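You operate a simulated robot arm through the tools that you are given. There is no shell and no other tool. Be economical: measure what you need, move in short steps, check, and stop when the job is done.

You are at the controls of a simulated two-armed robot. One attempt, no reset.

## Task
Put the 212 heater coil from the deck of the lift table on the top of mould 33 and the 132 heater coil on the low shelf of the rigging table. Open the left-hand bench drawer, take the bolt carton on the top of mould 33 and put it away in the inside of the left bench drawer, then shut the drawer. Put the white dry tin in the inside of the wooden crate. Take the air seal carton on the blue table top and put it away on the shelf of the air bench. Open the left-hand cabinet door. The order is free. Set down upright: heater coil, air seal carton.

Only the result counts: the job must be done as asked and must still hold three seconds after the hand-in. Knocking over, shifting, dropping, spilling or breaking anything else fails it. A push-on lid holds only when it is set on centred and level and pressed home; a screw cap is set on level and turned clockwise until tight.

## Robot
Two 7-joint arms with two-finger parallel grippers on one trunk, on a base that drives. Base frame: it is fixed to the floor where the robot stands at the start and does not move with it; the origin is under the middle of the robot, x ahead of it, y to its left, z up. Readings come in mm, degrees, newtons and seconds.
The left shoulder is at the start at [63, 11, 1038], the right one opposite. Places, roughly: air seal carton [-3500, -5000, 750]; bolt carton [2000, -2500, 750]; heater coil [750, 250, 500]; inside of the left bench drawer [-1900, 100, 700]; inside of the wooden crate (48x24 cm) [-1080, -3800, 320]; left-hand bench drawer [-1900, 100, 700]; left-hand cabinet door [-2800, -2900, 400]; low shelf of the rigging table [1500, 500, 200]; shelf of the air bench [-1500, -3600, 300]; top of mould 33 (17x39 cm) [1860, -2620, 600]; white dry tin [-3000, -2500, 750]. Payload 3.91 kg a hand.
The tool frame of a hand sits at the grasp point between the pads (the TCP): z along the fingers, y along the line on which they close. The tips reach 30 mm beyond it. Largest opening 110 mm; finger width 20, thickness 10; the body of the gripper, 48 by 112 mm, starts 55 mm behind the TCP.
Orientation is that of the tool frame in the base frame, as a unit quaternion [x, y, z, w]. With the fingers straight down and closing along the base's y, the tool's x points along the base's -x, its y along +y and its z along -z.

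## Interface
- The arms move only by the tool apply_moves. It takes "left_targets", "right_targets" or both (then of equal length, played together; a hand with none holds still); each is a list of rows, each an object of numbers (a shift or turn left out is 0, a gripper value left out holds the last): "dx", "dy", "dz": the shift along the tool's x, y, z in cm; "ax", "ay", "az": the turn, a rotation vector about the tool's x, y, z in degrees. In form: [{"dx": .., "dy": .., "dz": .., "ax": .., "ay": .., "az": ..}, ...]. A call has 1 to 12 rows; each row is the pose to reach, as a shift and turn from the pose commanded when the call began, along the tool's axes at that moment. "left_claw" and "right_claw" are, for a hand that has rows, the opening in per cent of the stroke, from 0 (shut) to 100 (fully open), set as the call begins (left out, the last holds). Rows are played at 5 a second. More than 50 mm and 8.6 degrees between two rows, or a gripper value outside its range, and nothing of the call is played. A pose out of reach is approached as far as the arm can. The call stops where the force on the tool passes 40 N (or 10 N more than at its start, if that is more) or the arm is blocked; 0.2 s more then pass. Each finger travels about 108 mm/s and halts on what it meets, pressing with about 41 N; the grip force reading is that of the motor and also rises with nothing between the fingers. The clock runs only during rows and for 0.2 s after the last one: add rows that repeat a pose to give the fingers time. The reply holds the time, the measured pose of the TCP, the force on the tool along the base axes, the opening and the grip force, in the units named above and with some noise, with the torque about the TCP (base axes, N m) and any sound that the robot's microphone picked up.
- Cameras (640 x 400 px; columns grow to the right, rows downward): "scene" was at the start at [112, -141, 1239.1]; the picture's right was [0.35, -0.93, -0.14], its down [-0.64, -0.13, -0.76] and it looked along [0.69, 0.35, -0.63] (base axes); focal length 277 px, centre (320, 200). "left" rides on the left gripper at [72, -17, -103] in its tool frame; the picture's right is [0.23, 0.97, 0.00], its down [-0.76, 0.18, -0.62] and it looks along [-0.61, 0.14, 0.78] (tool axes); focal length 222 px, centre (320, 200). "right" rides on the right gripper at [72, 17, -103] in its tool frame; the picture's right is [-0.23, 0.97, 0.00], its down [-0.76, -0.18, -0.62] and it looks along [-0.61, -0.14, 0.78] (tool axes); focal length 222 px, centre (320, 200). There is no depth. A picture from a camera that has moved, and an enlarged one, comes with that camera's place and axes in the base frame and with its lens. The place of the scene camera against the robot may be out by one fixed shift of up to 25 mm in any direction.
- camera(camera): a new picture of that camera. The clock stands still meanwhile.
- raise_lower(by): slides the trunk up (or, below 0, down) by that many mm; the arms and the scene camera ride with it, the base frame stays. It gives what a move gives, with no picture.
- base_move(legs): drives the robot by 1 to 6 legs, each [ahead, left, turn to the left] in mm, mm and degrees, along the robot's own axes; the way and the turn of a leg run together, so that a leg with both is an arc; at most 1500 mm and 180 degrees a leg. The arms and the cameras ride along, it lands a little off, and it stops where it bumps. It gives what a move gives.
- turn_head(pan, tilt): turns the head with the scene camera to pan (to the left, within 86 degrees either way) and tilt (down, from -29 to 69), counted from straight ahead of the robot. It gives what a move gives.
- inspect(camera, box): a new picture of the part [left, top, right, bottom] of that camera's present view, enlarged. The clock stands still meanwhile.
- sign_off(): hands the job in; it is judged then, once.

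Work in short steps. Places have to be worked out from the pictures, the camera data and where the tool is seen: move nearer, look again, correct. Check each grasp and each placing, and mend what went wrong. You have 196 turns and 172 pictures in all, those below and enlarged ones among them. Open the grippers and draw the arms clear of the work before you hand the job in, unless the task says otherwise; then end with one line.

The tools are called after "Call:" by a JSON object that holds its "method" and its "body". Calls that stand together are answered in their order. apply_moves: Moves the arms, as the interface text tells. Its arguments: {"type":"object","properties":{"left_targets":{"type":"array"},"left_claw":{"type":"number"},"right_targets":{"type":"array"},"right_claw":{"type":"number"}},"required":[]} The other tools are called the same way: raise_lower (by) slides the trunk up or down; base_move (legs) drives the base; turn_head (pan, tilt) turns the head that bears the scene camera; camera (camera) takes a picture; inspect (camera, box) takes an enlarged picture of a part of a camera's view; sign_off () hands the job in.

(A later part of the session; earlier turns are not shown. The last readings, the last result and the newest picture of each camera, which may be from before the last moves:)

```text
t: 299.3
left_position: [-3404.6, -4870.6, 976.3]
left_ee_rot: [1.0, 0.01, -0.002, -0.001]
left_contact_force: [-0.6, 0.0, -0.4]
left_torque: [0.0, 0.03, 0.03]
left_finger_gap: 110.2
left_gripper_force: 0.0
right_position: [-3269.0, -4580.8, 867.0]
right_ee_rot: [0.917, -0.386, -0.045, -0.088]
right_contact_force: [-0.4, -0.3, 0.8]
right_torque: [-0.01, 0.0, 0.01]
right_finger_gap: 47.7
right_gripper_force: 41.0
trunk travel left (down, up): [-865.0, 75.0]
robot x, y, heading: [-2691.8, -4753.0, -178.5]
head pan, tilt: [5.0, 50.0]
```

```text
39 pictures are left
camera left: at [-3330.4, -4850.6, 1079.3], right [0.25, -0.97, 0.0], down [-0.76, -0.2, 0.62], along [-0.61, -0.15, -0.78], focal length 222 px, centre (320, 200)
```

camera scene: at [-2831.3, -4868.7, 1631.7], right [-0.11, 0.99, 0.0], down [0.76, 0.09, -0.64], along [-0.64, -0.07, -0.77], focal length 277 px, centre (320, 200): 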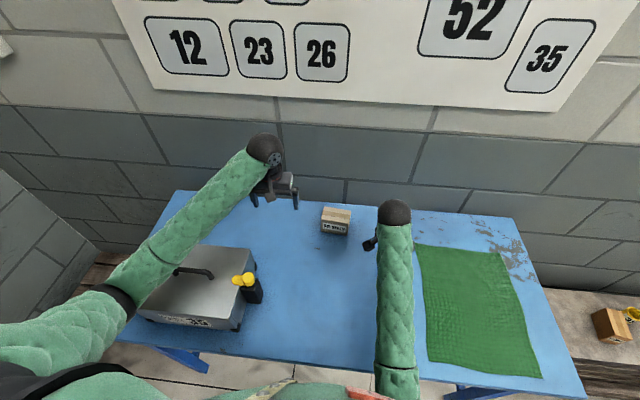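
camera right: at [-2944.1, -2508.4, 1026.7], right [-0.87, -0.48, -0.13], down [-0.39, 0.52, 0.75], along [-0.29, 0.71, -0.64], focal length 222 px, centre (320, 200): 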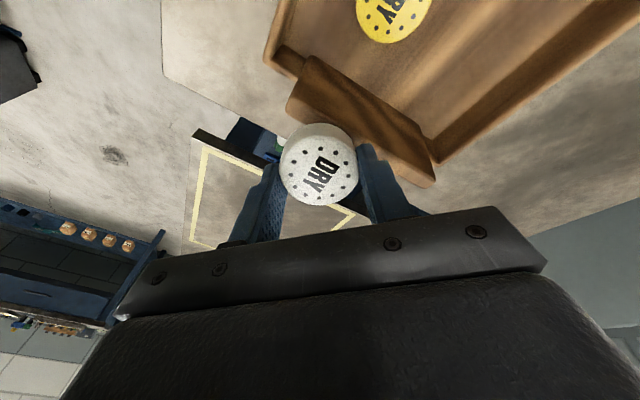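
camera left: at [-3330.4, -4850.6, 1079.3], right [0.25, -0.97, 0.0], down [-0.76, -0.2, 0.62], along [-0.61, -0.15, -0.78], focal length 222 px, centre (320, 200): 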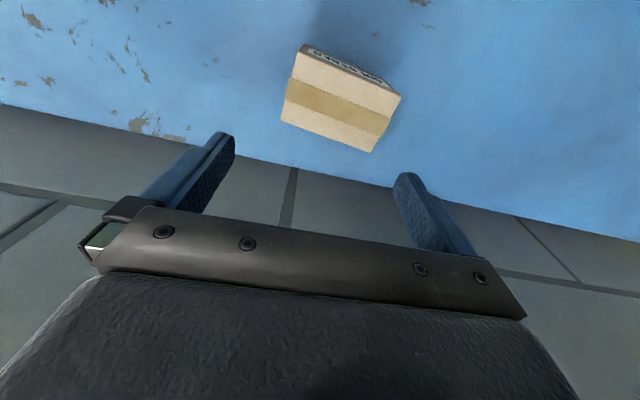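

Triangulated: carton top centre ≈(-3383, -4881, 870), ~100×75 mm, long side along y. I turn the left hand 82° to grip across its short side and centre above it.

Call:
{"method": "apply_moves", "body": {"left_targets": [{"dx": 0.2, "dy": 0.1, "az": -8.2}, {"dx": 0.4, "dy": 0.2, "az": -16.4}, {"dx": 0.6, "dy": 0.3, "az": -24.6}, {"dx": 0.9, "dy": 0.4, "az": -32.8}, {"dx": 1.1, "dy": 0.5, "az": -41}, {"dx": 1.3, "dy": 0.6, "az": -49.2}, {"dx": 1.5, "dy": 0.7, "az": -57.4}, {"dx": 1.8, "dy": 0.8, "az": -65.6}, {"dx": 2, "dy": 0.9, "az": -73.8}, {"dx": 2.2, "dy": 1, "az": -82}, {"dx": 2.2, "dy": 1, "az": -82}]}}

Call:
{"method": "camera", "body": {"camera": "left"}}

```text
t: 301.7
left_position: [-3384.2, -4861.1, 989.5]
left_ee_rot: [0.751, 0.66, -0.007, -0.001]
left_contact_force: [-0.7, -0.7, 0.8]
left_torque: [0.03, -0.05, 0.03]
left_finger_gap: 110.0
left_gripper_force: 0.1
right_position: [-3267.6, -4565.9, 868.0]
right_ee_rot: [0.916, -0.39, -0.043, -0.082]
right_contact_force: [1.2, -0.3, -0.1]
right_torque: [0.04, 0.02, 0.03]
right_finger_gap: 47.5
right_gripper_force: 40.7
trunk travel left (down, up): [-865.0, 75.0]
robot x, y, heading: [-2693.5, -4752.3, -179.1]
head pan, tilt: [5.0, 50.0]
```

```text
38 pictures are left
camera left: at [-3390.5, -4785.0, 1091.1], right [0.99, 0.1, -0.01], down [0.09, -0.77, 0.63], along [0.05, -0.63, -0.78], focal length 222 px, centre (320, 200)
```

left: 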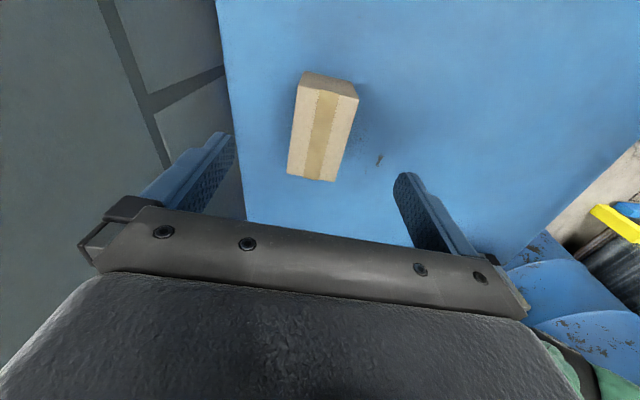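

Carton top confirmed at z≈870, centre (-3383, -4879), table ≈785. I align 6° more and descend to TCP z≈836.

Call:
{"method": "apply_moves", "body": {"left_targets": [{"dx": -1, "dy": 0.2, "dz": 3, "az": -3}, {"dx": -1.7, "dy": 0.3, "dz": 7, "az": -6}, {"dx": -1.7, "dy": 0.3, "dz": 11, "az": -6}, {"dx": -1.7, "dy": 0.3, "dz": 14, "az": -6}, {"dx": -1.7, "dy": 0.3, "dz": 15.3, "az": -6}, {"dx": -1.7, "dy": 0.3, "dz": 15.3, "az": -6}]}}

Call:
{"method": "camera", "body": {"camera": "left"}}

```text
t: 302.6
left_position: [-3478.2, -4987.5, 949.2]
left_ee_rot: [0.748, 0.66, -0.044, -0.05]
left_contact_force: [261.6, 19.5, -154.5]
left_torque: [1.9, 3.01, 3.04]
left_finger_gap: 70.6
left_gripper_force: 0.0
right_position: [-3368.0, -4679.4, 941.9]
right_ee_rot: [0.898, -0.423, -0.107, -0.06]
right_contact_force: [-3.9, 3.5, 1.9]
right_torque: [-0.35, -0.34, -0.02]
right_finger_gap: 47.3
right_gripper_force: 41.4
trunk travel left (down, up): [-865.0, 75.0]
robot x, y, heading: [-2873.4, -4920.3, 178.8]
head pan, tilt: [5.0, 50.0]
stopped in row 4 (left hand): the force on the tool passed its limit at 347 N (the readings are from after the stop); the commanded pose is now the measured one
```

```text
37 pictures are left
camera left: at [-3472.8, -4914.3, 1053.9], right [0.99, 0.11, -0.13], down [0.16, -0.79, 0.59], along [-0.04, -0.61, -0.79], focal length 222 px, centre (320, 200)
```

left: 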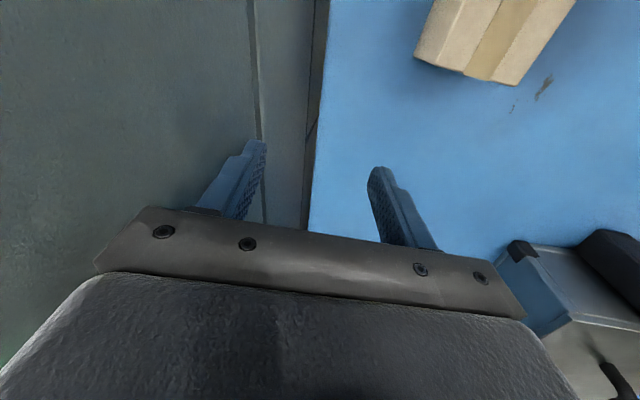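

A violent jerk: the base jumped ~18 cm and the hand hit the wall. I stop and look at the whole situation.

Call:
{"method": "camera", "body": {"camera": "scene"}}

```text
36 pictures are left
camera scene: at [-2738.5, -4815.0, 1654.3], right [-0.07, 1.0, -0.05], down [0.64, 0.0, -0.77], along [-0.76, -0.09, -0.64], focal length 277 px, centre (320, 200)
```

scene: 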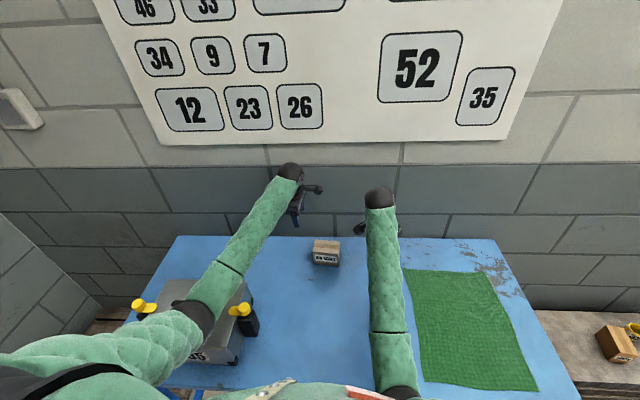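

The left elbow has come down on the toolbox and tipped the body. I raise the trunk to lift the elbow off gently.

Call:
{"method": "raise_lower", "body": {"by": 70}}

Call:
{"method": "camera", "body": {"camera": "scene"}}

```text
t: 302.9
left_position: [-3474.4, -4978.5, 1137.6]
left_ee_rot: [0.795, 0.549, -0.095, -0.239]
left_contact_force: [7.4, -4.6, 5.9]
left_torque: [0.07, 0.15, 0.0]
left_finger_gap: 75.7
left_gripper_force: 0.0
right_position: [-3381.0, -4746.6, 1064.0]
right_ee_rot: [0.856, -0.463, -0.231, 0.003]
right_contact_force: [1.6, 3.0, -3.9]
right_torque: [-0.15, 0.25, 0.11]
right_finger_gap: 47.3
right_gripper_force: 40.9
trunk travel left (down, up): [-863.0, 77.0]
robot x, y, heading: [-2812.6, -4945.7, 179.7]
head pan, tilt: [5.0, 50.0]
stopped: the arm was blocked; the commanded pose is now the measured one
```

```text
35 pictures are left
camera scene: at [-2588.0, -4970.3, 1650.2], right [-0.08, 1.0, 0.03], down [0.6, 0.07, -0.8], along [-0.8, -0.04, -0.6], focal length 277 px, centre (320, 200)
```

scene: 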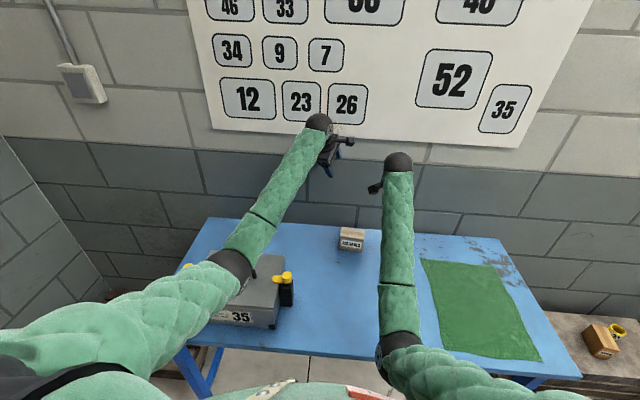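

The body is still swinging. I hold both arms for a moment to let it settle.

Call:
{"method": "turn_head", "body": {"pan": 5, "tilt": 48}}

Call:
{"method": "turn_head", "body": {"pan": 5, "tilt": 46}}

Call:
{"method": "turn_head", "body": {"pan": 20, "tilt": 40}}

Call:
{"method": "camera", "body": {"camera": "scene"}}

```text
t: 303.6
left_position: [-3483.0, -5219.2, 1130.5]
left_ee_rot: [0.715, 0.65, -0.112, -0.231]
left_contact_force: [228.5, 136.3, 181.3]
left_torque: [1.32, 6.67, -6.6]
left_finger_gap: 55.3
left_gripper_force: 0.0
right_position: [-3463.0, -5017.7, 1033.1]
right_ee_rot: [0.922, -0.328, -0.201, 0.04]
right_contact_force: [-2.0, -5.5, -2.8]
right_torque: [0.44, -0.05, -0.15]
right_finger_gap: 47.0
right_gripper_force: 41.2
trunk travel left (down, up): [-863.0, 77.0]
robot x, y, heading: [-2822.0, -5036.0, -161.7]
head pan, tilt: [5.0, 48.0]
```

```text
t: 304.2
left_position: [-3474.7, -5225.0, 1124.9]
left_ee_rot: [0.715, 0.652, -0.116, -0.223]
left_contact_force: [139.1, 47.7, 100.3]
left_torque: [0.08, 4.81, -2.52]
left_finger_gap: 73.3
left_gripper_force: 0.0
right_position: [-3449.8, -4993.5, 1045.4]
right_ee_rot: [0.916, -0.338, -0.213, 0.034]
right_contact_force: [-1.4, -1.0, -0.6]
right_torque: [0.04, -0.05, -0.04]
right_finger_gap: 47.5
right_gripper_force: 41.1
trunk travel left (down, up): [-863.0, 77.0]
robot x, y, heading: [-2825.0, -5027.4, -163.7]
head pan, tilt: [5.0, 46.0]
```

```text
t: 305.0
left_position: [-3465.2, -5224.5, 1120.3]
left_ee_rot: [0.712, 0.657, -0.121, -0.214]
left_contact_force: [55.4, 5.7, 37.3]
left_torque: [-0.05, 2.38, -0.25]
left_finger_gap: 93.4
left_gripper_force: 0.0
right_position: [-3442.2, -4982.1, 1051.0]
right_ee_rot: [0.914, -0.341, -0.216, 0.037]
right_contact_force: [0.1, 0.3, 0.5]
right_torque: [-0.09, 0.03, 0.03]
right_finger_gap: 47.6
right_gripper_force: 41.0
trunk travel left (down, up): [-863.0, 77.0]
robot x, y, heading: [-2822.5, -5024.1, -164.2]
head pan, tilt: [20.0, 40.0]
```

```text
34 pictures are left
camera scene: at [-2620.2, -4989.1, 1666.7], right [-0.58, 0.81, 0.07], down [0.35, 0.33, -0.88], along [-0.74, -0.48, -0.48], focal length 277 px, centre (320, 200)
```

scene: 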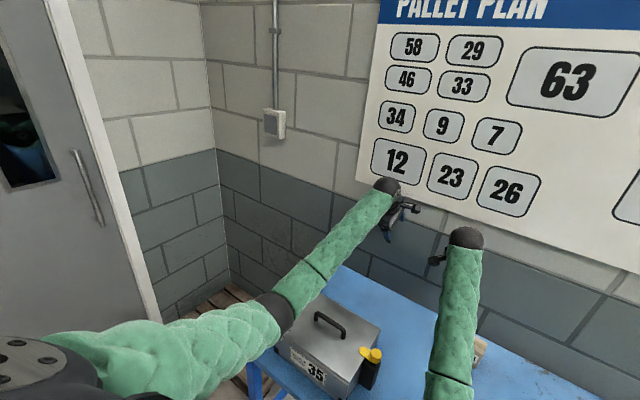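

The left fingers are pushing on the wall and the body leans back. Driving the base backward should bring it under the body and free the hand.

Call:
{"method": "base_move", "body": {"legs": [[-120, 0, 0]]}}

Call:
{"method": "turn_head", "body": {"pan": 20, "tilt": 42}}

Call:
{"method": "camera", "body": {"camera": "scene"}}

```text
t: 305.7
left_position: [-3444.0, -5158.1, 1434.9]
left_ee_rot: [0.71, 0.505, -0.201, -0.448]
left_contact_force: [-2.1, 0.0, -1.0]
left_torque: [0.07, -0.05, -0.09]
left_finger_gap: 109.9
left_gripper_force: 0.1
right_position: [-3488.0, -5038.3, 1151.1]
right_ee_rot: [0.857, -0.423, -0.258, 0.14]
right_contact_force: [257.9, 83.8, -149.7]
right_torque: [3.26, -8.26, -0.09]
right_finger_gap: 45.5
right_gripper_force: 41.1
trunk travel left (down, up): [-863.0, 77.0]
robot x, y, heading: [-2772.7, -5085.0, -155.9]
head pan, tilt: [20.0, 40.0]
stopped in leg 1: the robot was blocked; the commanded pose is now the measured one
```

```text
t: 306.3
left_position: [-3408.0, -5140.5, 1452.8]
left_ee_rot: [0.705, 0.501, -0.201, -0.46]
left_contact_force: [-0.9, -1.6, -1.2]
left_torque: [0.07, 0.0, -0.09]
left_finger_gap: 109.8
left_gripper_force: 0.1
right_position: [-3487.2, -5029.3, 1268.6]
right_ee_rot: [0.822, -0.414, -0.333, 0.206]
right_contact_force: [133.2, 15.5, 7.5]
right_torque: [-0.15, 0.73, 1.19]
right_finger_gap: 46.9
right_gripper_force: 40.7
trunk travel left (down, up): [-863.0, 77.0]
robot x, y, heading: [-2785.7, -5081.8, -155.7]
head pan, tilt: [20.0, 42.0]
```

```text
33 pictures are left
camera scene: at [-2431.5, -4954.4, 1649.5], right [-0.68, 0.72, 0.11], down [0.24, 0.36, -0.9], along [-0.69, -0.59, -0.42], focal length 277 px, centre (320, 200)
```

scene: 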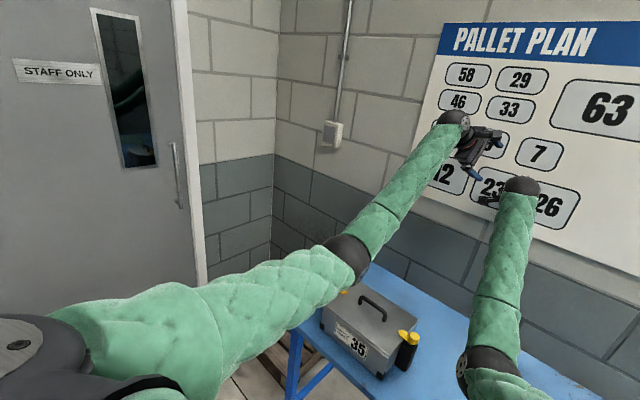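

The lean comes from the right hand now pressing the wall (base too close). I retract the right hand 15 cm away from the wall first, then back the base.

Call:
{"method": "apply_moves", "body": {"right_targets": [{"dx": 1.3, "dy": -1.6, "dz": -2.2}, {"dx": 2.6, "dy": -3.2, "dz": -4.3}, {"dx": 3.9, "dy": -4.9, "dz": -6.5}, {"dx": 5.2, "dy": -6.5, "dz": -8.6}, {"dx": 6.5, "dy": -8.1, "dz": -10.8}]}}

Call:
{"method": "base_move", "body": {"legs": [[-180, 80, 0]]}}

Call:
{"method": "camera", "body": {"camera": "scene"}}

```text
t: 306.6
left_position: [-3358.9, -5185.0, 1621.9]
left_ee_rot: [0.634, 0.445, -0.247, -0.582]
left_contact_force: [0.1, -8.0, -6.7]
left_torque: [0.42, 0.46, -0.57]
left_finger_gap: 110.1
left_gripper_force: 0.1
right_position: [-3485.9, -5030.6, 1309.8]
right_ee_rot: [0.801, -0.477, -0.319, 0.169]
right_contact_force: [221.6, 94.1, -195.1]
right_torque: [1.57, -9.07, -2.75]
right_finger_gap: 45.6
right_gripper_force: 40.5
trunk travel left (down, up): [-863.0, 77.0]
robot x, y, heading: [-2773.3, -5105.0, -150.4]
head pan, tilt: [20.0, 42.0]
stopped in row 1 (left hand): the arm was blocked; the commanded pose is now the measured one
```

```text
t: 307.3
left_position: [-3098.0, -5494.2, 1916.6]
left_ee_rot: [-0.402, -0.385, 0.42, 0.716]
left_contact_force: [-4.6, 5.9, -2.8]
left_torque: [0.25, 0.31, 0.38]
left_finger_gap: 110.0
left_gripper_force: 0.0
right_position: [-3477.0, -5162.5, 1623.6]
right_ee_rot: [0.66, -0.424, -0.548, 0.29]
right_contact_force: [3.6, -7.5, -5.4]
right_torque: [0.13, 0.33, -0.49]
right_finger_gap: 47.1
right_gripper_force: 40.9
trunk travel left (down, up): [-863.0, 77.0]
robot x, y, heading: [-2738.2, -5163.0, -137.8]
head pan, tilt: [20.0, 42.0]
stopped in leg 1: the force on the tool passed its limit at 337 N (the readings are from after the stop); the commanded pose is now the measured one
```

```text
32 pictures are left
camera scene: at [-2266.3, -4912.9, 1633.5], right [-0.86, 0.47, 0.2], down [0.01, 0.41, -0.91], along [-0.52, -0.78, -0.36], focal length 277 px, centre (320, 200)
```

scene: 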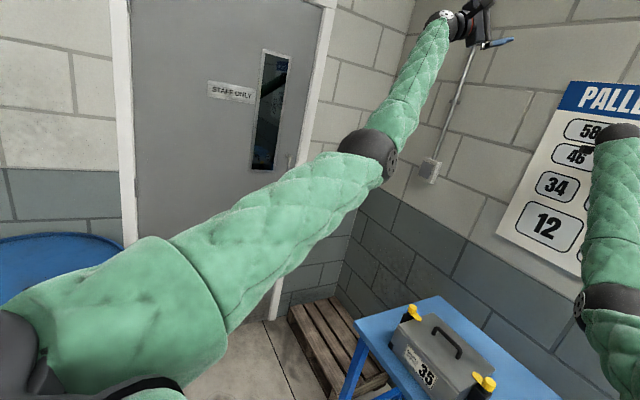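

The robot is tipping backward. I drive the base hard in the direction of the lean to get it back under the body.

Call:
{"method": "base_move", "body": {"legs": [[-400, 100, 0]]}}

```text
t: 308.0
left_position: [-3059.6, -5748.8, 2072.3]
left_ee_rot: [-0.142, -0.354, 0.48, 0.79]
left_contact_force: [-1.9, -0.8, -4.1]
left_torque: [-0.09, 0.38, -0.05]
left_finger_gap: 110.2
left_gripper_force: 0.0
right_position: [-3448.1, -5366.7, 1799.0]
right_ee_rot: [-0.553, 0.286, 0.683, -0.382]
right_contact_force: [-1.6, 1.2, -2.9]
right_torque: [0.05, 0.12, 0.11]
right_finger_gap: 48.0
right_gripper_force: 41.2
trunk travel left (down, up): [-863.0, 77.0]
robot x, y, heading: [-2758.5, -5137.0, -144.7]
head pan, tilt: [20.0, 42.0]
stopped in leg 1: the force on the tool passed its limit at 449 N (the readings are from after the stop); the commanded pose is now the measured one
```

Still tipping; I lower the trunk to bring the mass down.

Call:
{"method": "raise_lower", "body": {"by": -400}}

Call:
{"method": "camera", "body": {"camera": "scene"}}

```text
t: 308.3
left_position: [-3129.4, -5894.3, 2076.4]
left_ee_rot: [-0.051, -0.348, 0.458, 0.817]
left_contact_force: [0.3, -7.7, -1.0]
left_torque: [-0.47, 0.04, -0.4]
left_finger_gap: 110.0
left_gripper_force: 0.1
right_position: [-3490.1, -5534.8, 1803.4]
right_ee_rot: [-0.533, 0.168, 0.722, -0.408]
right_contact_force: [463.1, 243.0, -77.4]
right_torque: [2.49, -6.69, -14.11]
right_finger_gap: 46.4
right_gripper_force: 40.8
trunk travel left (down, up): [-861.0, 79.0]
robot x, y, heading: [-2759.3, -5114.2, -147.1]
head pan, tilt: [20.0, 42.0]
stopped: the arm was blocked; the commanded pose is now the measured one
```

```text
31 pictures are left
camera scene: at [-2533.2, -4988.0, 1662.1], right [-0.79, 0.61, 0.08], down [0.24, 0.43, -0.87], along [-0.57, -0.67, -0.48], focal length 277 px, centre (320, 200)
```

scene: 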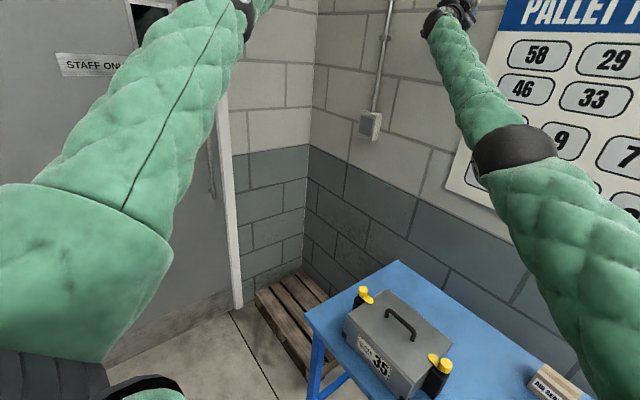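

The body is righting itself, but the right hand presses the wall. I back the base off again.

Call:
{"method": "base_move", "body": {"legs": [[-350, 0, 0]]}}

Call:
{"method": "base_move", "body": {"legs": [[-350, 0, 0]]}}

Call:
{"method": "base_move", "body": {"legs": [[-350, 0, 0]]}}

```text
t: 309.0
left_position: [-3406.1, -6075.6, 1900.2]
left_ee_rot: [0.013, -0.327, 0.411, 0.851]
left_contact_force: [-2.4, 1.2, -0.8]
left_torque: [0.07, 0.14, 0.12]
left_finger_gap: 110.0
left_gripper_force: 0.0
right_position: [-3482.2, -5872.6, 1793.7]
right_ee_rot: [-0.481, -0.128, 0.75, -0.435]
right_contact_force: [2.0, 0.4, -1.4]
right_torque: [-0.08, 0.0, -0.06]
right_finger_gap: 46.8
right_gripper_force: 41.2
trunk travel left (down, up): [-861.0, 79.0]
robot x, y, heading: [-2768.1, -5097.6, -149.6]
head pan, tilt: [20.0, 42.0]
stopped in leg 1: the robot was blocked; the commanded pose is now the measured one
```

```text
t: 309.7
left_position: [-3397.8, -6268.9, 1748.8]
left_ee_rot: [0.047, -0.39, 0.46, 0.797]
left_contact_force: [1.2, -3.1, 1.7]
left_torque: [-0.07, -0.21, -0.19]
left_finger_gap: 109.8
left_gripper_force: 0.0
right_position: [-3479.9, -6062.1, 1690.4]
right_ee_rot: [-0.494, -0.151, 0.707, -0.483]
right_contact_force: [0.0, 1.7, 6.0]
right_torque: [0.37, -0.3, 0.06]
right_finger_gap: 47.3
right_gripper_force: 40.9
trunk travel left (down, up): [-861.0, 79.0]
robot x, y, heading: [-2766.5, -5134.1, -141.6]
head pan, tilt: [20.0, 42.0]
stopped in leg 1: the force on the tool passed its limit at 2192 N (the readings are from after the stop); the commanded pose is now the measured one
```

```text
t: 311.9
left_position: [-3122.6, -6038.6, 1759.1]
left_ee_rot: [0.042, -0.384, 0.448, 0.807]
left_contact_force: [0.3, 0.7, 0.4]
left_torque: [-0.01, -0.01, 0.0]
left_finger_gap: 110.0
left_gripper_force: 0.2
right_position: [-3197.6, -5831.2, 1693.1]
right_ee_rot: [-0.496, -0.147, 0.716, -0.469]
right_contact_force: [-0.4, -0.4, 0.0]
right_torque: [0.02, -0.02, 0.0]
right_finger_gap: 47.8
right_gripper_force: 41.0
trunk travel left (down, up): [-861.0, 79.0]
robot x, y, heading: [-2467.4, -4921.1, -143.3]
head pan, tilt: [20.0, 42.0]
```

The robot is free and upright again, the tin still held. I look at the table.

Call:
{"method": "turn_head", "body": {"pan": -30, "tilt": 35}}

Call:
{"method": "camera", "body": {"camera": "scene"}}

```text
t: 313.1
left_position: [-3124.0, -6038.7, 1759.5]
left_ee_rot: [0.043, -0.384, 0.448, 0.806]
left_contact_force: [-0.7, -0.1, -0.6]
left_torque: [0.0, 0.02, -0.02]
left_finger_gap: 110.2
left_gripper_force: 0.0
right_position: [-3197.9, -5830.5, 1691.3]
right_ee_rot: [-0.495, -0.148, 0.715, -0.47]
right_contact_force: [-0.4, -1.1, 0.5]
right_torque: [0.02, -0.04, -0.03]
right_finger_gap: 47.4
right_gripper_force: 40.6
trunk travel left (down, up): [-861.0, 79.0]
robot x, y, heading: [-2470.3, -4917.7, -143.6]
head pan, tilt: [-30.0, 35.0]
```

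```text
30 pictures are left
camera scene: at [-2611.4, -4954.7, 1649.2], right [-0.11, 0.99, 0.0], down [0.57, 0.07, -0.82], along [-0.81, -0.09, -0.57], focal length 277 px, centre (320, 200)
```

scene: 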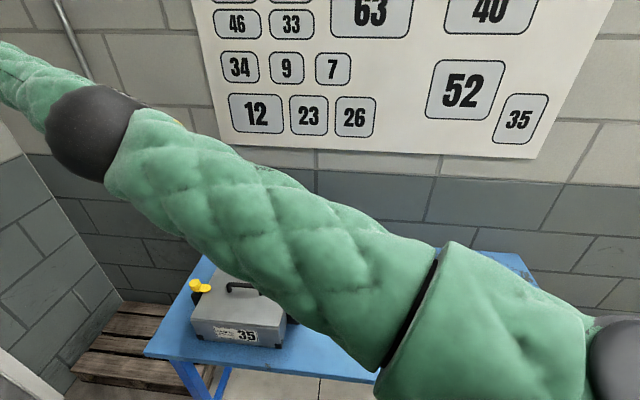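

Toolbox measures the same place as before. I back 400 mm into the open floor and fold both arms down in two stages (tin stays gripped).

Call:
{"method": "base_move", "body": {"legs": [[-400, 0, 0]]}}

Call:
{"method": "apply_moves", "body": {"right_targets": [{"dx": 1, "dy": -2, "dz": -4, "ax": 2.5, "ay": 5.4, "az": 0.5}, {"dx": 2, "dy": -4, "dz": -8, "ax": 5, "ay": 10.7, "az": 1}, {"dx": 2.9, "dy": -6, "dz": -12, "ax": 7.5, "ay": 16, "az": 1.6}, {"dx": 3.9, "dy": -8, "dz": -16, "ax": 10, "ay": 21.4, "az": 2.1}, {"dx": 4.9, "dy": -10, "dz": -20, "ax": 12.5, "ay": 26.8, "az": 2.6}, {"dx": 5.9, "dy": -12, "dz": -24, "ax": 15, "ay": 32.1, "az": 3.1}, {"dx": 6.8, "dy": -14, "dz": -28, "ax": 17.5, "ay": 37.5, "az": 3.6}, {"dx": 7.8, "dy": -16, "dz": -32, "ax": 20, "ay": 42.8, "az": 4.2}, {"dx": 8.8, "dy": -18, "dz": -36, "ax": 22.5, "ay": 48.2, "az": 4.7}, {"dx": 9.75, "dy": -20, "dz": -40, "ax": 25, "ay": 53.5, "az": 5.2}]}}

```text
t: 315.6
left_position: [-2814.8, -5800.6, 1758.1]
left_ee_rot: [0.04, -0.385, 0.443, 0.808]
left_contact_force: [-0.4, -0.2, 0.0]
left_torque: [-0.02, -0.01, 0.0]
left_finger_gap: 110.2
left_gripper_force: 0.0
right_position: [-2887.9, -5592.9, 1691.7]
right_ee_rot: [-0.496, -0.145, 0.717, -0.467]
right_contact_force: [-0.5, 0.4, -0.8]
right_torque: [-0.03, -0.02, 0.0]
right_finger_gap: 47.9
right_gripper_force: 40.7
trunk travel left (down, up): [-861.0, 79.0]
robot x, y, heading: [-2148.7, -4685.3, -144.1]
head pan, tilt: [-30.0, 35.0]
```

```text
t: 318.0
left_position: [-2815.5, -5799.2, 1759.3]
left_ee_rot: [0.04, -0.385, 0.444, 0.808]
left_contact_force: [0.1, 0.0, -0.4]
left_torque: [-0.01, 0.02, -0.02]
left_finger_gap: 110.2
left_gripper_force: 0.1
right_position: [-2883.4, -5234.7, 1375.2]
right_ee_rot: [0.852, 0.147, -0.444, 0.235]
right_contact_force: [-0.6, -0.8, -0.8]
right_torque: [-0.03, -0.02, -0.01]
right_finger_gap: 47.7
right_gripper_force: 41.4
trunk travel left (down, up): [-861.0, 79.0]
robot x, y, heading: [-2147.7, -4684.3, -144.1]
head pan, tilt: [-30.0, 35.0]
stopped in row 10 (right hand): the arm was blocked; the commanded pose is now the measured one
```

Half-way; I continue the right hand and start the left.

Call:
{"method": "apply_moves", "body": {"right_targets": [{"dx": 3.5, "dy": -2.8, "dz": -0.8, "ax": 2, "ay": 5.7, "az": 0.3}, {"dx": 7, "dy": -5.5, "dz": -1.6, "ax": 4.1, "ay": 11.4, "az": 0.6}, {"dx": 10.5, "dy": -8.3, "dz": -2.3, "ax": 6.1, "ay": 17, "az": 0.9}, {"dx": 14, "dy": -11.1, "dz": -3.1, "ax": 8.1, "ay": 22.7, "az": 1.2}, {"dx": 17.5, "dy": -13.8, "dz": -3.9, "ax": 10.1, "ay": 28.4, "az": 1.5}, {"dx": 21, "dy": -16.6, "dz": -4.7, "ax": 12.2, "ay": 34.1, "az": 1.7}, {"dx": 24.5, "dy": -19.4, "dz": -5.4, "ax": 14.2, "ay": 39.8, "az": 2}, {"dx": 28, "dy": -22.1, "dz": -6.2, "ax": 16.2, "ay": 45.4, "az": 2.3}, {"dx": 31.5, "dy": -24.9, "dz": -7, "ax": 18.3, "ay": 51.1, "az": 2.6}, {"dx": 35, "dy": -27.7, "dz": -7.8, "ax": 20.3, "ay": 56.8, "az": 2.9}]}}

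Call:
{"method": "apply_moves", "body": {"left_targets": [{"dx": 0.3, "dy": 1.4, "dz": -4.4, "ax": -6, "ay": -3.6, "az": 1.7}, {"dx": 0.5, "dy": 2.8, "dz": -8.8, "ax": -12, "ay": -7.2, "az": 3.5}, {"dx": 0.8, "dy": 4.1, "dz": -13.2, "ax": -18, "ay": -10.8, "az": 5.2}, {"dx": 1, "dy": 5.5, "dz": -17.6, "ax": -24, "ay": -14.4, "az": 7}, {"dx": 1.3, "dy": 6.9, "dz": -22, "ax": -30, "ay": -18, "az": 8.7}, {"dx": 1.6, "dy": 8.3, "dz": -26.4, "ax": -36, "ay": -21.6, "az": 10.4}, {"dx": 1.8, "dy": 9.7, "dz": -30.8, "ax": -42, "ay": -25.2, "az": 12.2}, {"dx": 2.1, "dy": 11, "dz": -35.2, "ax": -48, "ay": -28.8, "az": 13.9}, {"dx": 2.3, "dy": 12.4, "dz": -39.6, "ax": -54, "ay": -32.4, "az": 15.7}, {"dx": 2.6, "dy": 13.8, "dz": -44, "ax": -60, "ay": -36, "az": 17.4}]}}

```text
t: 319.5
left_position: [-2814.0, -5797.8, 1761.1]
left_ee_rot: [0.039, -0.384, 0.444, 0.808]
left_contact_force: [-0.4, 0.2, 0.0]
left_torque: [0.03, 0.04, 0.01]
left_finger_gap: 110.0
left_gripper_force: 0.1
right_position: [-2882.4, -4992.8, 1182.1]
right_ee_rot: [0.963, 0.121, -0.237, 0.033]
right_contact_force: [-0.4, 0.4, -0.8]
right_torque: [-0.04, -0.02, 0.03]
right_finger_gap: 47.8
right_gripper_force: 41.0
right hand out of reach, approached as far as the arm can: row 6, 7
trunk travel left (down, up): [-861.0, 79.0]
robot x, y, heading: [-2149.6, -4685.0, -144.1]
head pan, tilt: [-30.0, 35.0]
stopped in row 7 (right hand): the arm was blocked; the commanded pose is now the measured one
```

```text
t: 321.7
left_position: [-2653.3, -5515.7, 1430.9]
left_ee_rot: [0.287, 0.771, -0.275, -0.497]
left_contact_force: [0.7, 0.4, -0.1]
left_torque: [-0.02, 0.02, -0.02]
left_finger_gap: 109.8
left_gripper_force: 0.0
right_position: [-2882.2, -4995.3, 1182.1]
right_ee_rot: [0.963, 0.122, -0.238, 0.034]
right_contact_force: [0.5, -0.7, -1.2]
right_torque: [0.02, 0.0, -0.02]
right_finger_gap: 47.7
right_gripper_force: 40.9
trunk travel left (down, up): [-861.0, 79.0]
robot x, y, heading: [-2148.2, -4687.3, -144.0]
head pan, tilt: [-30.0, 35.0]
```

I finish both: left to pointing down, right levelled and lowered.

Call:
{"method": "apply_moves", "body": {"left_targets": [{"dx": -0.6, "dy": 4.5, "dz": -0.8, "ax": -6, "ay": -3.6, "az": 1.7}, {"dx": -1.2, "dy": 9.1, "dz": -1.6, "ax": -12, "ay": -7.2, "az": 3.4}, {"dx": -1.8, "dy": 13.6, "dz": -2.4, "ax": -18, "ay": -10.8, "az": 5}, {"dx": -2.4, "dy": 18.1, "dz": -3.1, "ax": -24, "ay": -14.4, "az": 6.7}, {"dx": -3, "dy": 22.7, "dz": -3.9, "ax": -30, "ay": -18, "az": 8.4}, {"dx": -3.6, "dy": 27.2, "dz": -4.7, "ax": -36, "ay": -21.5, "az": 10.1}, {"dx": -4.2, "dy": 31.7, "dz": -5.5, "ax": -42, "ay": -25, "az": 11.8}, {"dx": -4.8, "dy": 36.3, "dz": -6.3, "ax": -48, "ay": -28.6, "az": 13.4}, {"dx": -5.4, "dy": 40.8, "dz": -7, "ax": -54, "ay": -32.2, "az": 15.1}, {"dx": -6, "dy": 45.3, "dz": -7.9, "ax": -59.6, "ay": -35.8, "az": 16.8}]}}

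Call:
{"method": "apply_moves", "body": {"right_targets": [{"dx": 2, "dy": -1.2, "dz": 3, "ay": 5.5}, {"dx": 3.9, "dy": -2.4, "dz": 6, "ay": 11}, {"dx": 5.8, "dy": -3.5, "dz": 9, "ay": 16.6}, {"dx": 7.8, "dy": -4.7, "dz": 12, "ay": 22, "az": -1}, {"dx": 9.7, "dy": -5.9, "dz": 15.2, "ay": 27.7, "az": -2}, {"dx": 9.7, "dy": -5.9, "dz": 15.2, "ay": 27.7, "az": -2}]}}

```text
t: 323.9
left_position: [-2478.3, -5240.6, 1101.5]
left_ee_rot: [0.5, 0.866, 0.001, 0.0]
left_contact_force: [0.0, 0.8, 0.7]
left_torque: [0.0, 0.05, 0.01]
left_finger_gap: 109.8
left_gripper_force: 0.0
right_position: [-2882.3, -4995.1, 1181.6]
right_ee_rot: [0.963, 0.121, -0.237, 0.033]
right_contact_force: [-0.4, 0.5, -0.2]
right_torque: [0.02, 0.01, -0.01]
right_finger_gap: 47.9
right_gripper_force: 41.0
trunk travel left (down, up): [-861.0, 79.0]
robot x, y, heading: [-2147.0, -4684.1, -143.9]
head pan, tilt: [-30.0, 35.0]
```

```text
t: 324.6
left_position: [-2479.6, -5241.1, 1101.6]
left_ee_rot: [0.501, 0.866, 0.0, 0.001]
left_contact_force: [0.2, -0.8, -0.9]
left_torque: [0.0, -0.02, -0.03]
left_finger_gap: 110.0
left_gripper_force: 0.0
right_position: [-2939.0, -4886.9, 1097.5]
right_ee_rot: [0.981, 0.096, -0.162, -0.051]
right_contact_force: [-0.6, 0.2, 0.4]
right_torque: [-0.02, 0.01, 0.02]
right_finger_gap: 47.8
right_gripper_force: 40.9
right hand out of reach, approached as far as the arm can: row 3
trunk travel left (down, up): [-861.0, 79.0]
robot x, y, heading: [-2153.2, -4687.6, -144.1]
head pan, tilt: [-30.0, 35.0]
stopped in row 3 (right hand): the arm was blocked; the commanded pose is now the measured one
```

Left is down and right nearly so. I turn left to face the air bench/crate region (heading ~40°), then look.

Call:
{"method": "base_move", "body": {"legs": [[0, 0, 95], [0, 0, 89]]}}

Call:
{"method": "turn_head", "body": {"pan": 0, "tilt": 30}}

Call:
{"method": "camera", "body": {"camera": "scene"}}

```text
t: 332.8
left_position: [-1867.2, -4105.4, 1100.7]
left_ee_rot: [0.885, -0.466, 0.0, 0.001]
left_contact_force: [-0.5, -0.7, 0.2]
left_torque: [-0.03, -0.02, 0.0]
left_finger_gap: 110.2
left_gripper_force: 0.0
right_position: [-1383.0, -4419.8, 1097.0]
right_ee_rot: [-0.135, 0.976, -0.045, 0.163]
right_contact_force: [-0.2, 1.0, 0.1]
right_torque: [0.0, 0.0, -0.01]
right_finger_gap: 47.6
right_gripper_force: 40.6
trunk travel left (down, up): [-861.0, 79.0]
robot x, y, heading: [-2149.8, -4683.6, 40.7]
head pan, tilt: [-30.0, 35.0]
```

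```text
t: 333.8
left_position: [-1866.9, -4105.3, 1101.1]
left_ee_rot: [0.885, -0.465, 0.0, 0.002]
left_contact_force: [0.3, -0.1, -0.8]
left_torque: [-0.01, 0.02, 0.0]
left_finger_gap: 110.0
left_gripper_force: 0.1
right_position: [-1384.1, -4420.5, 1097.5]
right_ee_rot: [-0.135, 0.976, -0.045, 0.163]
right_contact_force: [-0.2, 0.1, -0.5]
right_torque: [0.03, -0.01, 0.0]
right_finger_gap: 47.5
right_gripper_force: 40.6
trunk travel left (down, up): [-861.0, 79.0]
robot x, y, heading: [-2150.2, -4683.5, 40.4]
head pan, tilt: [0.0, 30.0]
```

```text
29 pictures are left
camera scene: at [-2057.1, -4588.2, 1657.1], right [0.65, -0.76, 0.0], down [-0.38, -0.33, -0.87], along [0.66, 0.56, -0.5], focal length 277 px, centre (320, 200)
```

scene: 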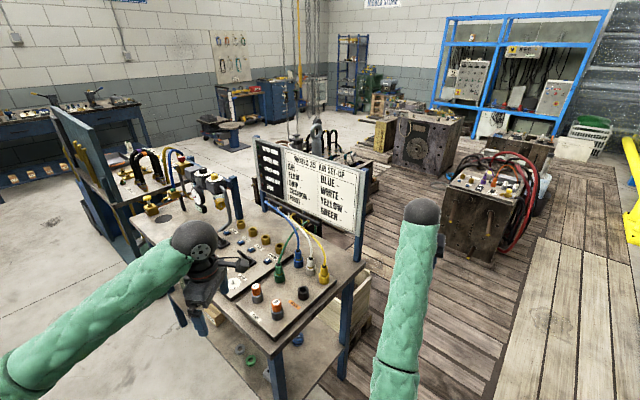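

The air bench with its low shelf is right ahead, a wooden crate to its right. I enlarge.

Call:
{"method": "inspect", "body": {"camera": "scene", "box": [150, 200, 420, 400]}}

```text
2.00 times, centred on (285, 300) of scene
camera zoom: at [-2057.1, -4588.2, 1657.1], right [0.65, -0.76, 0.0], down [-0.38, -0.33, -0.87], along [0.66, 0.56, -0.5], focal length 554 px, centre (390, 0)
```

zoom: 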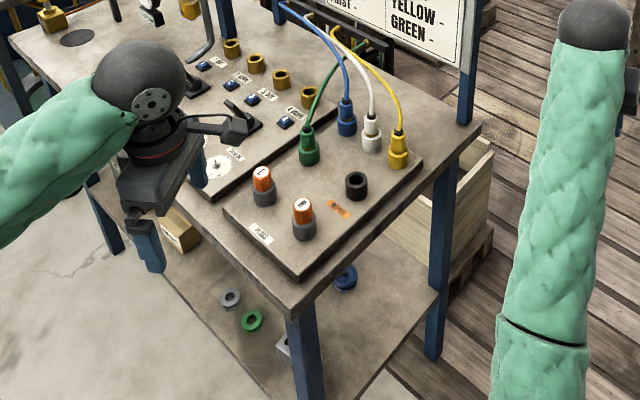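

The crate stands on a pallet beyond the bench's far (east) side. I use the right camera, which is nearer, to see it and the floor there.

Call:
{"method": "camera", "body": {"camera": "right"}}

Call:
{"method": "turn_head", "body": {"pan": -35, "tilt": 45}}

Call:
{"method": "camera", "body": {"camera": "scene"}}

```text
27 pictures are left
camera right: at [-1487.4, -4421.5, 1170.2], right [-0.04, 1.0, -0.06], down [0.53, 0.07, 0.84], along [0.85, 0.0, -0.53], focal length 222 px, centre (320, 200)
```

right: 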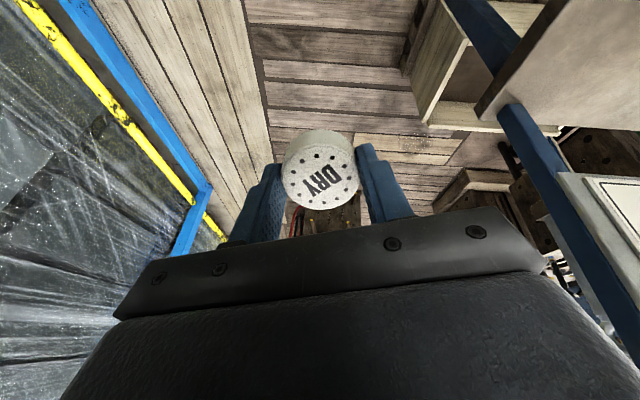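

```text
t: 334.8
left_position: [-1868.0, -4104.7, 1100.5]
left_ee_rot: [0.886, -0.464, 0.001, 0.001]
left_contact_force: [-0.3, 0.0, -0.3]
left_torque: [0.02, -0.02, 0.01]
left_finger_gap: 110.1
left_gripper_force: 0.1
right_position: [-1383.7, -4421.1, 1097.5]
right_ee_rot: [-0.136, 0.976, -0.045, 0.162]
right_contact_force: [0.3, 0.0, -0.1]
right_torque: [0.0, -0.04, -0.01]
right_finger_gap: 47.4
right_gripper_force: 40.8
trunk travel left (down, up): [-861.0, 79.0]
robot x, y, heading: [-2149.6, -4685.6, 40.6]
head pan, tilt: [-35.0, 45.0]
```

```text
26 pictures are left
camera scene: at [-2045.0, -4638.9, 1634.5], right [0.1, -1.0, 0.0], down [-0.7, -0.07, -0.71], along [0.7, 0.07, -0.71], focal length 277 px, centre (320, 200)
```

scene: 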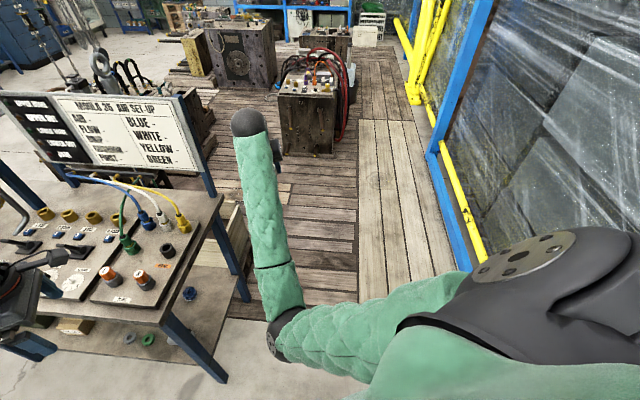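

Crate worked out: x -1206…-936, y -4045…-3560, rim z≈430. I'll come from the south-west corner (robot ≈(-1640, -4430), heading 55°) so the right forearm passes clear of the bench and sign. First tuck the left arm up and back, then drive.

Call:
{"method": "apply_moves", "body": {"left_targets": [{"dx": -0.5, "dy": 1, "dz": -4.5}, {"dx": -1.5, "dy": 4, "dz": -8}, {"dx": -2.5, "dy": 7, "dz": -11.5}, {"dx": -3.6, "dy": 10, "dz": -15}, {"dx": -4.8, "dy": 13, "dz": -18.5}, {"dx": -6, "dy": 16.5, "dz": -22}, {"dx": -7.3, "dy": 20, "dz": -25}]}}

Call:
{"method": "base_move", "body": {"legs": [[553, -138, 0], [0, 0, 14.5]]}}

Call:
{"method": "turn_head", "body": {"pan": 0, "tilt": 50}}

Call:
{"method": "camera", "body": {"camera": "scene"}}

```text
refused: row 6 steps farther than a row can; nothing moved
```

```text
t: 337.8
left_position: [-1389.6, -3868.9, 1101.2]
left_ee_rot: [0.883, -0.47, -0.003, 0.003]
left_contact_force: [-0.9, 0.6, -0.6]
left_torque: [-0.05, -0.04, 0.01]
left_finger_gap: 110.0
left_gripper_force: 0.1
right_position: [-903.0, -4185.8, 1096.7]
right_ee_rot: [-0.134, 0.977, -0.046, 0.162]
right_contact_force: [0.3, 0.7, -0.3]
right_torque: [0.0, 0.01, 0.01]
right_finger_gap: 47.6
right_gripper_force: 41.2
trunk travel left (down, up): [-861.0, 79.0]
robot x, y, heading: [-1673.4, -4446.2, 40.3]
head pan, tilt: [-35.0, 45.0]
stopped in leg 1: the force on the tool passed its limit at 124 N (the readings are from after the stop); the commanded pose is now the measured one
```

```text
t: 338.8
left_position: [-1389.5, -3870.8, 1101.5]
left_ee_rot: [0.882, -0.471, -0.003, 0.003]
left_contact_force: [0.0, 0.1, -0.2]
left_torque: [-0.02, -0.01, 0.01]
left_finger_gap: 109.8
left_gripper_force: 0.0
right_position: [-902.8, -4186.6, 1097.4]
right_ee_rot: [-0.133, 0.977, -0.046, 0.163]
right_contact_force: [0.3, 0.2, -0.4]
right_torque: [0.0, 0.02, -0.03]
right_finger_gap: 47.6
right_gripper_force: 40.9
trunk travel left (down, up): [-861.0, 79.0]
robot x, y, heading: [-1672.9, -4446.5, 40.6]
head pan, tilt: [0.0, 50.0]
```

```text
25 pictures are left
camera scene: at [-1588.7, -4359.7, 1627.6], right [0.65, -0.76, 0.0], down [-0.58, -0.5, -0.64], along [0.49, 0.42, -0.77], focal length 277 px, centre (320, 200)
```

scene: 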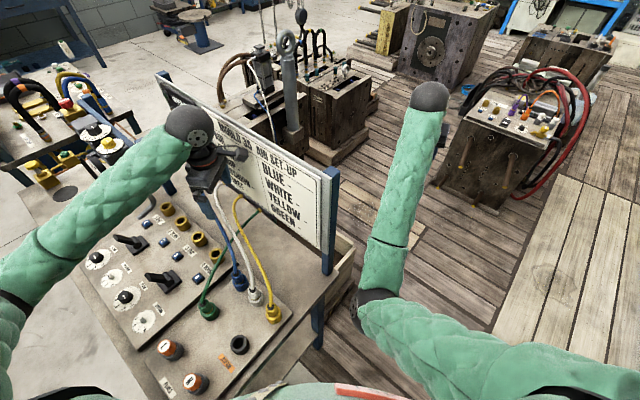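

The left gripper bumped the sign panel (the retract had been refused). I withdraw the left hand up and away now with shorter steps.

Call:
{"method": "apply_moves", "body": {"left_targets": [{"dx": -1, "dy": 3, "dz": -2}, {"dx": -1.8, "dy": 6, "dz": -5}, {"dx": -2.6, "dy": 9, "dz": -8.5}, {"dx": -3.4, "dy": 12, "dz": -12}, {"dx": -4.2, "dy": 15, "dz": -15.5}, {"dx": -5, "dy": 17.5, "dz": -19}, {"dx": -5.8, "dy": 19, "dz": -22.5}, {"dx": -6.5, "dy": 20, "dz": -25}]}}

Call:
{"method": "base_move", "body": {"legs": [[0, 0, 14.5]]}}

Call:
{"method": "raise_lower", "body": {"by": -250}}

Call:
{"method": "camera", "body": {"camera": "right"}}

```text
t: 340.6
left_position: [-1578.9, -3905.5, 1361.3]
left_ee_rot: [0.881, -0.472, -0.003, 0.004]
left_contact_force: [-0.1, -0.5, -0.2]
left_torque: [0.01, -0.01, -0.03]
left_finger_gap: 109.8
left_gripper_force: 0.0
left hand out of reach, approached as far as the arm can: row 5, 6, 7, 8
right_position: [-903.4, -4186.9, 1096.5]
right_ee_rot: [-0.133, 0.977, -0.046, 0.163]
right_contact_force: [0.5, -0.4, 0.0]
right_torque: [0.03, -0.01, 0.0]
right_finger_gap: 47.8
right_gripper_force: 41.2
trunk travel left (down, up): [-861.0, 79.0]
robot x, y, heading: [-1670.7, -4445.5, 40.5]
head pan, tilt: [0.0, 50.0]
```

```text
t: 341.8
left_position: [-1662.9, -3914.9, 1371.1]
left_ee_rot: [0.925, -0.381, -0.01, -0.003]
left_contact_force: [1.8, -0.9, 0.5]
left_torque: [0.05, 0.1, 0.0]
left_finger_gap: 109.9
left_gripper_force: 0.1
right_position: [-947.7, -4050.1, 1098.2]
right_ee_rot: [-0.231, 0.959, -0.02, 0.165]
right_contact_force: [-1.3, -0.3, -1.9]
right_torque: [-0.03, -0.11, -0.03]
right_finger_gap: 47.7
right_gripper_force: 41.4
trunk travel left (down, up): [-861.0, 79.0]
robot x, y, heading: [-1662.2, -4449.0, 52.0]
head pan, tilt: [0.0, 50.0]
```

```text
t: 344.4
left_position: [-1672.0, -3890.2, 1108.1]
left_ee_rot: [0.924, -0.382, -0.003, 0.007]
left_contact_force: [0.8, 0.5, -0.7]
left_torque: [0.0, 0.0, 0.03]
left_finger_gap: 110.0
left_gripper_force: 0.0
right_position: [-954.9, -4032.2, 840.4]
right_ee_rot: [-0.232, 0.958, -0.033, 0.165]
right_contact_force: [0.9, -0.2, 0.6]
right_torque: [0.01, -0.03, 0.01]
right_finger_gap: 47.7
right_gripper_force: 41.0
trunk travel left (down, up): [-611.0, 329.0]
robot x, y, heading: [-1663.4, -4445.4, 52.2]
head pan, tilt: [0.0, 50.0]
```

```text
24 pictures are left
camera right: at [-1057.5, -4053.0, 913.3], right [-0.23, 0.97, -0.07], down [0.51, 0.18, 0.84], along [0.83, 0.16, -0.54], focal length 222 px, centre (320, 200)
```

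right: 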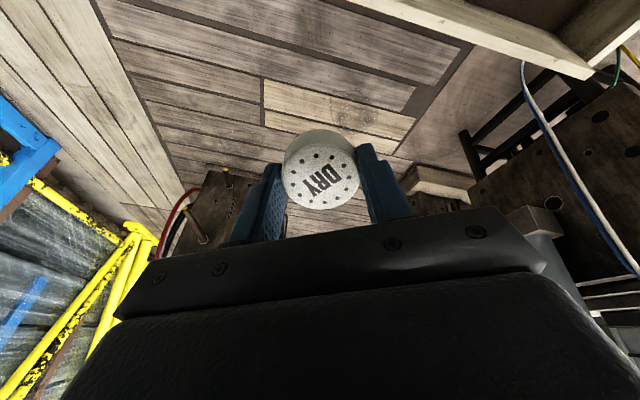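

Crate geometry is consistent (rim z≈430, centre (-1072, -3780)). I level the right hand and bring it above the crate's southern part at z≈700.

Call:
{"method": "apply_moves", "body": {"right_targets": [{"dx": 2.2, "dy": 2.7, "dz": 1.9, "ax": -1.6, "ay": 3.5}, {"dx": 4.4, "dy": 5.4, "dz": 3.7, "ax": -3.2, "ay": 6.9}, {"dx": 6.6, "dy": 8.2, "dz": 5.6, "ax": -4.8, "ay": 10.4}, {"dx": 8.8, "dy": 10.9, "dz": 7.4, "ax": -6.4, "ay": 13.8}, {"dx": 11, "dy": 13.6, "dz": 9.3, "ax": -8, "ay": 17.3}, {"dx": 11, "dy": 13.6, "dz": 9.3, "ax": -8, "ay": 17.3}]}}

Call:
{"method": "camera", "body": {"camera": "right"}}

```text
t: 345.4
left_position: [-1683.1, -3892.5, 1109.7]
left_ee_rot: [0.925, -0.381, -0.001, 0.002]
left_contact_force: [0.6, 0.5, 1.1]
left_torque: [-0.01, 0.02, 0.01]
left_finger_gap: 109.9
left_gripper_force: 0.1
right_position: [-953.6, -4031.9, 782.4]
right_ee_rot: [-0.2, 0.971, -0.053, 0.116]
right_contact_force: [0.4, 0.3, -0.6]
right_torque: [0.02, 0.03, -0.01]
right_finger_gap: 47.4
right_gripper_force: 41.1
trunk travel left (down, up): [-611.0, 329.0]
robot x, y, heading: [-1663.6, -4445.9, 52.3]
head pan, tilt: [0.0, 50.0]
stopped in row 4 (right hand): the arm was blocked; the commanded pose is now the measured one
```

```text
23 pictures are left
camera right: at [-1050.5, -4040.5, 864.4], right [-0.16, 0.98, -0.1], down [0.59, 0.18, 0.78], along [0.79, 0.07, -0.61], focal length 222 px, centre (320, 200)
```

right: 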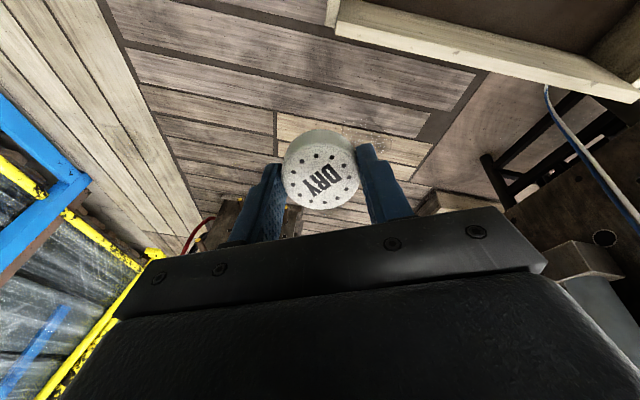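

The right arm is limited inward, so I turn the base 9° left, which swings the tin over the crate; then move the left hand clear of the bench.

Call:
{"method": "base_move", "body": {"legs": [[0, 0, 9]]}}

Call:
{"method": "apply_moves", "body": {"left_targets": [{"dx": -2.2, "dy": 2.2}, {"dx": -4.4, "dy": 4.4}, {"dx": -6.6, "dy": 6.6}, {"dx": -8.8, "dy": 8.8}, {"dx": -11, "dy": 11}, {"dx": -12.8, "dy": 13}, {"dx": -12.8, "dy": 13}]}}

Call:
{"method": "turn_head", "body": {"pan": -5, "tilt": 50}}

Call:
{"method": "camera", "body": {"camera": "scene"}}

```text
t: 346.1
left_position: [-1693.4, -3893.8, 1110.7]
left_ee_rot: [0.928, -0.372, 0.001, 0.003]
left_contact_force: [-0.2, 0.9, -1.0]
left_torque: [-0.02, -0.01, -0.03]
left_finger_gap: 110.0
left_gripper_force: 0.0
right_position: [-958.4, -4025.9, 781.5]
right_ee_rot: [-0.205, 0.97, -0.055, 0.117]
right_contact_force: [-0.2, -0.3, -0.4]
right_torque: [0.02, -0.01, 0.05]
right_finger_gap: 47.6
right_gripper_force: 41.2
trunk travel left (down, up): [-611.0, 329.0]
robot x, y, heading: [-1663.1, -4443.4, 53.4]
head pan, tilt: [0.0, 50.0]
stopped in leg 1: the robot was blocked; the commanded pose is now the measured one
```

```text
t: 347.7
left_position: [-1879.7, -3885.8, 1121.0]
left_ee_rot: [0.929, -0.371, 0.0, 0.003]
left_contact_force: [-0.3, 0.1, -0.4]
left_torque: [0.03, -0.02, -0.02]
left_finger_gap: 109.9
left_gripper_force: 0.0
left hand out of reach, approached as far as the arm can: row 1, 2, 3, 4, 5, 6, 7
right_position: [-957.6, -4026.4, 780.8]
right_ee_rot: [-0.207, 0.97, -0.052, 0.116]
right_contact_force: [-0.3, -0.1, -0.5]
right_torque: [0.01, 0.01, 0.01]
right_finger_gap: 47.6
right_gripper_force: 40.6
trunk travel left (down, up): [-611.0, 329.0]
robot x, y, heading: [-1658.8, -4446.2, 53.3]
head pan, tilt: [0.0, 50.0]
```

```text
t: 348.4
left_position: [-1879.6, -3885.1, 1120.5]
left_ee_rot: [0.929, -0.371, 0.0, 0.003]
left_contact_force: [0.3, 0.0, -0.6]
left_torque: [0.0, 0.01, 0.0]
left_finger_gap: 110.4
left_gripper_force: 0.0
right_position: [-957.0, -4025.3, 782.1]
right_ee_rot: [-0.206, 0.97, -0.052, 0.116]
right_contact_force: [-0.5, 0.2, -0.1]
right_torque: [-0.01, -0.01, -0.01]
right_finger_gap: 47.6
right_gripper_force: 41.3
trunk travel left (down, up): [-611.0, 329.0]
robot x, y, heading: [-1663.5, -4446.9, 53.3]
head pan, tilt: [-5.0, 50.0]
```

```text
22 pictures are left
camera scene: at [-1593.0, -4344.2, 1377.7], right [0.75, -0.66, 0.0], down [-0.51, -0.57, -0.64], along [0.43, 0.48, -0.77], focal length 277 px, centre (320, 200)
```

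scene: 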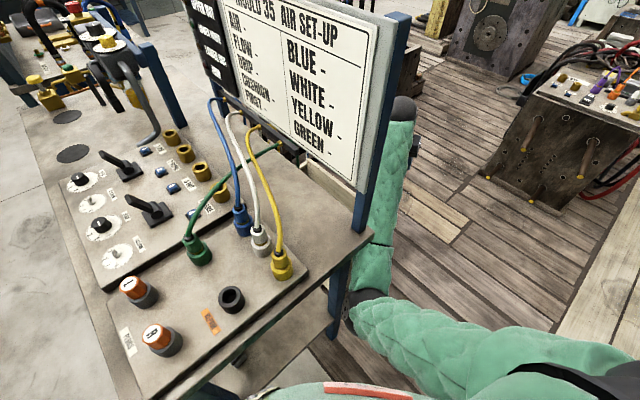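

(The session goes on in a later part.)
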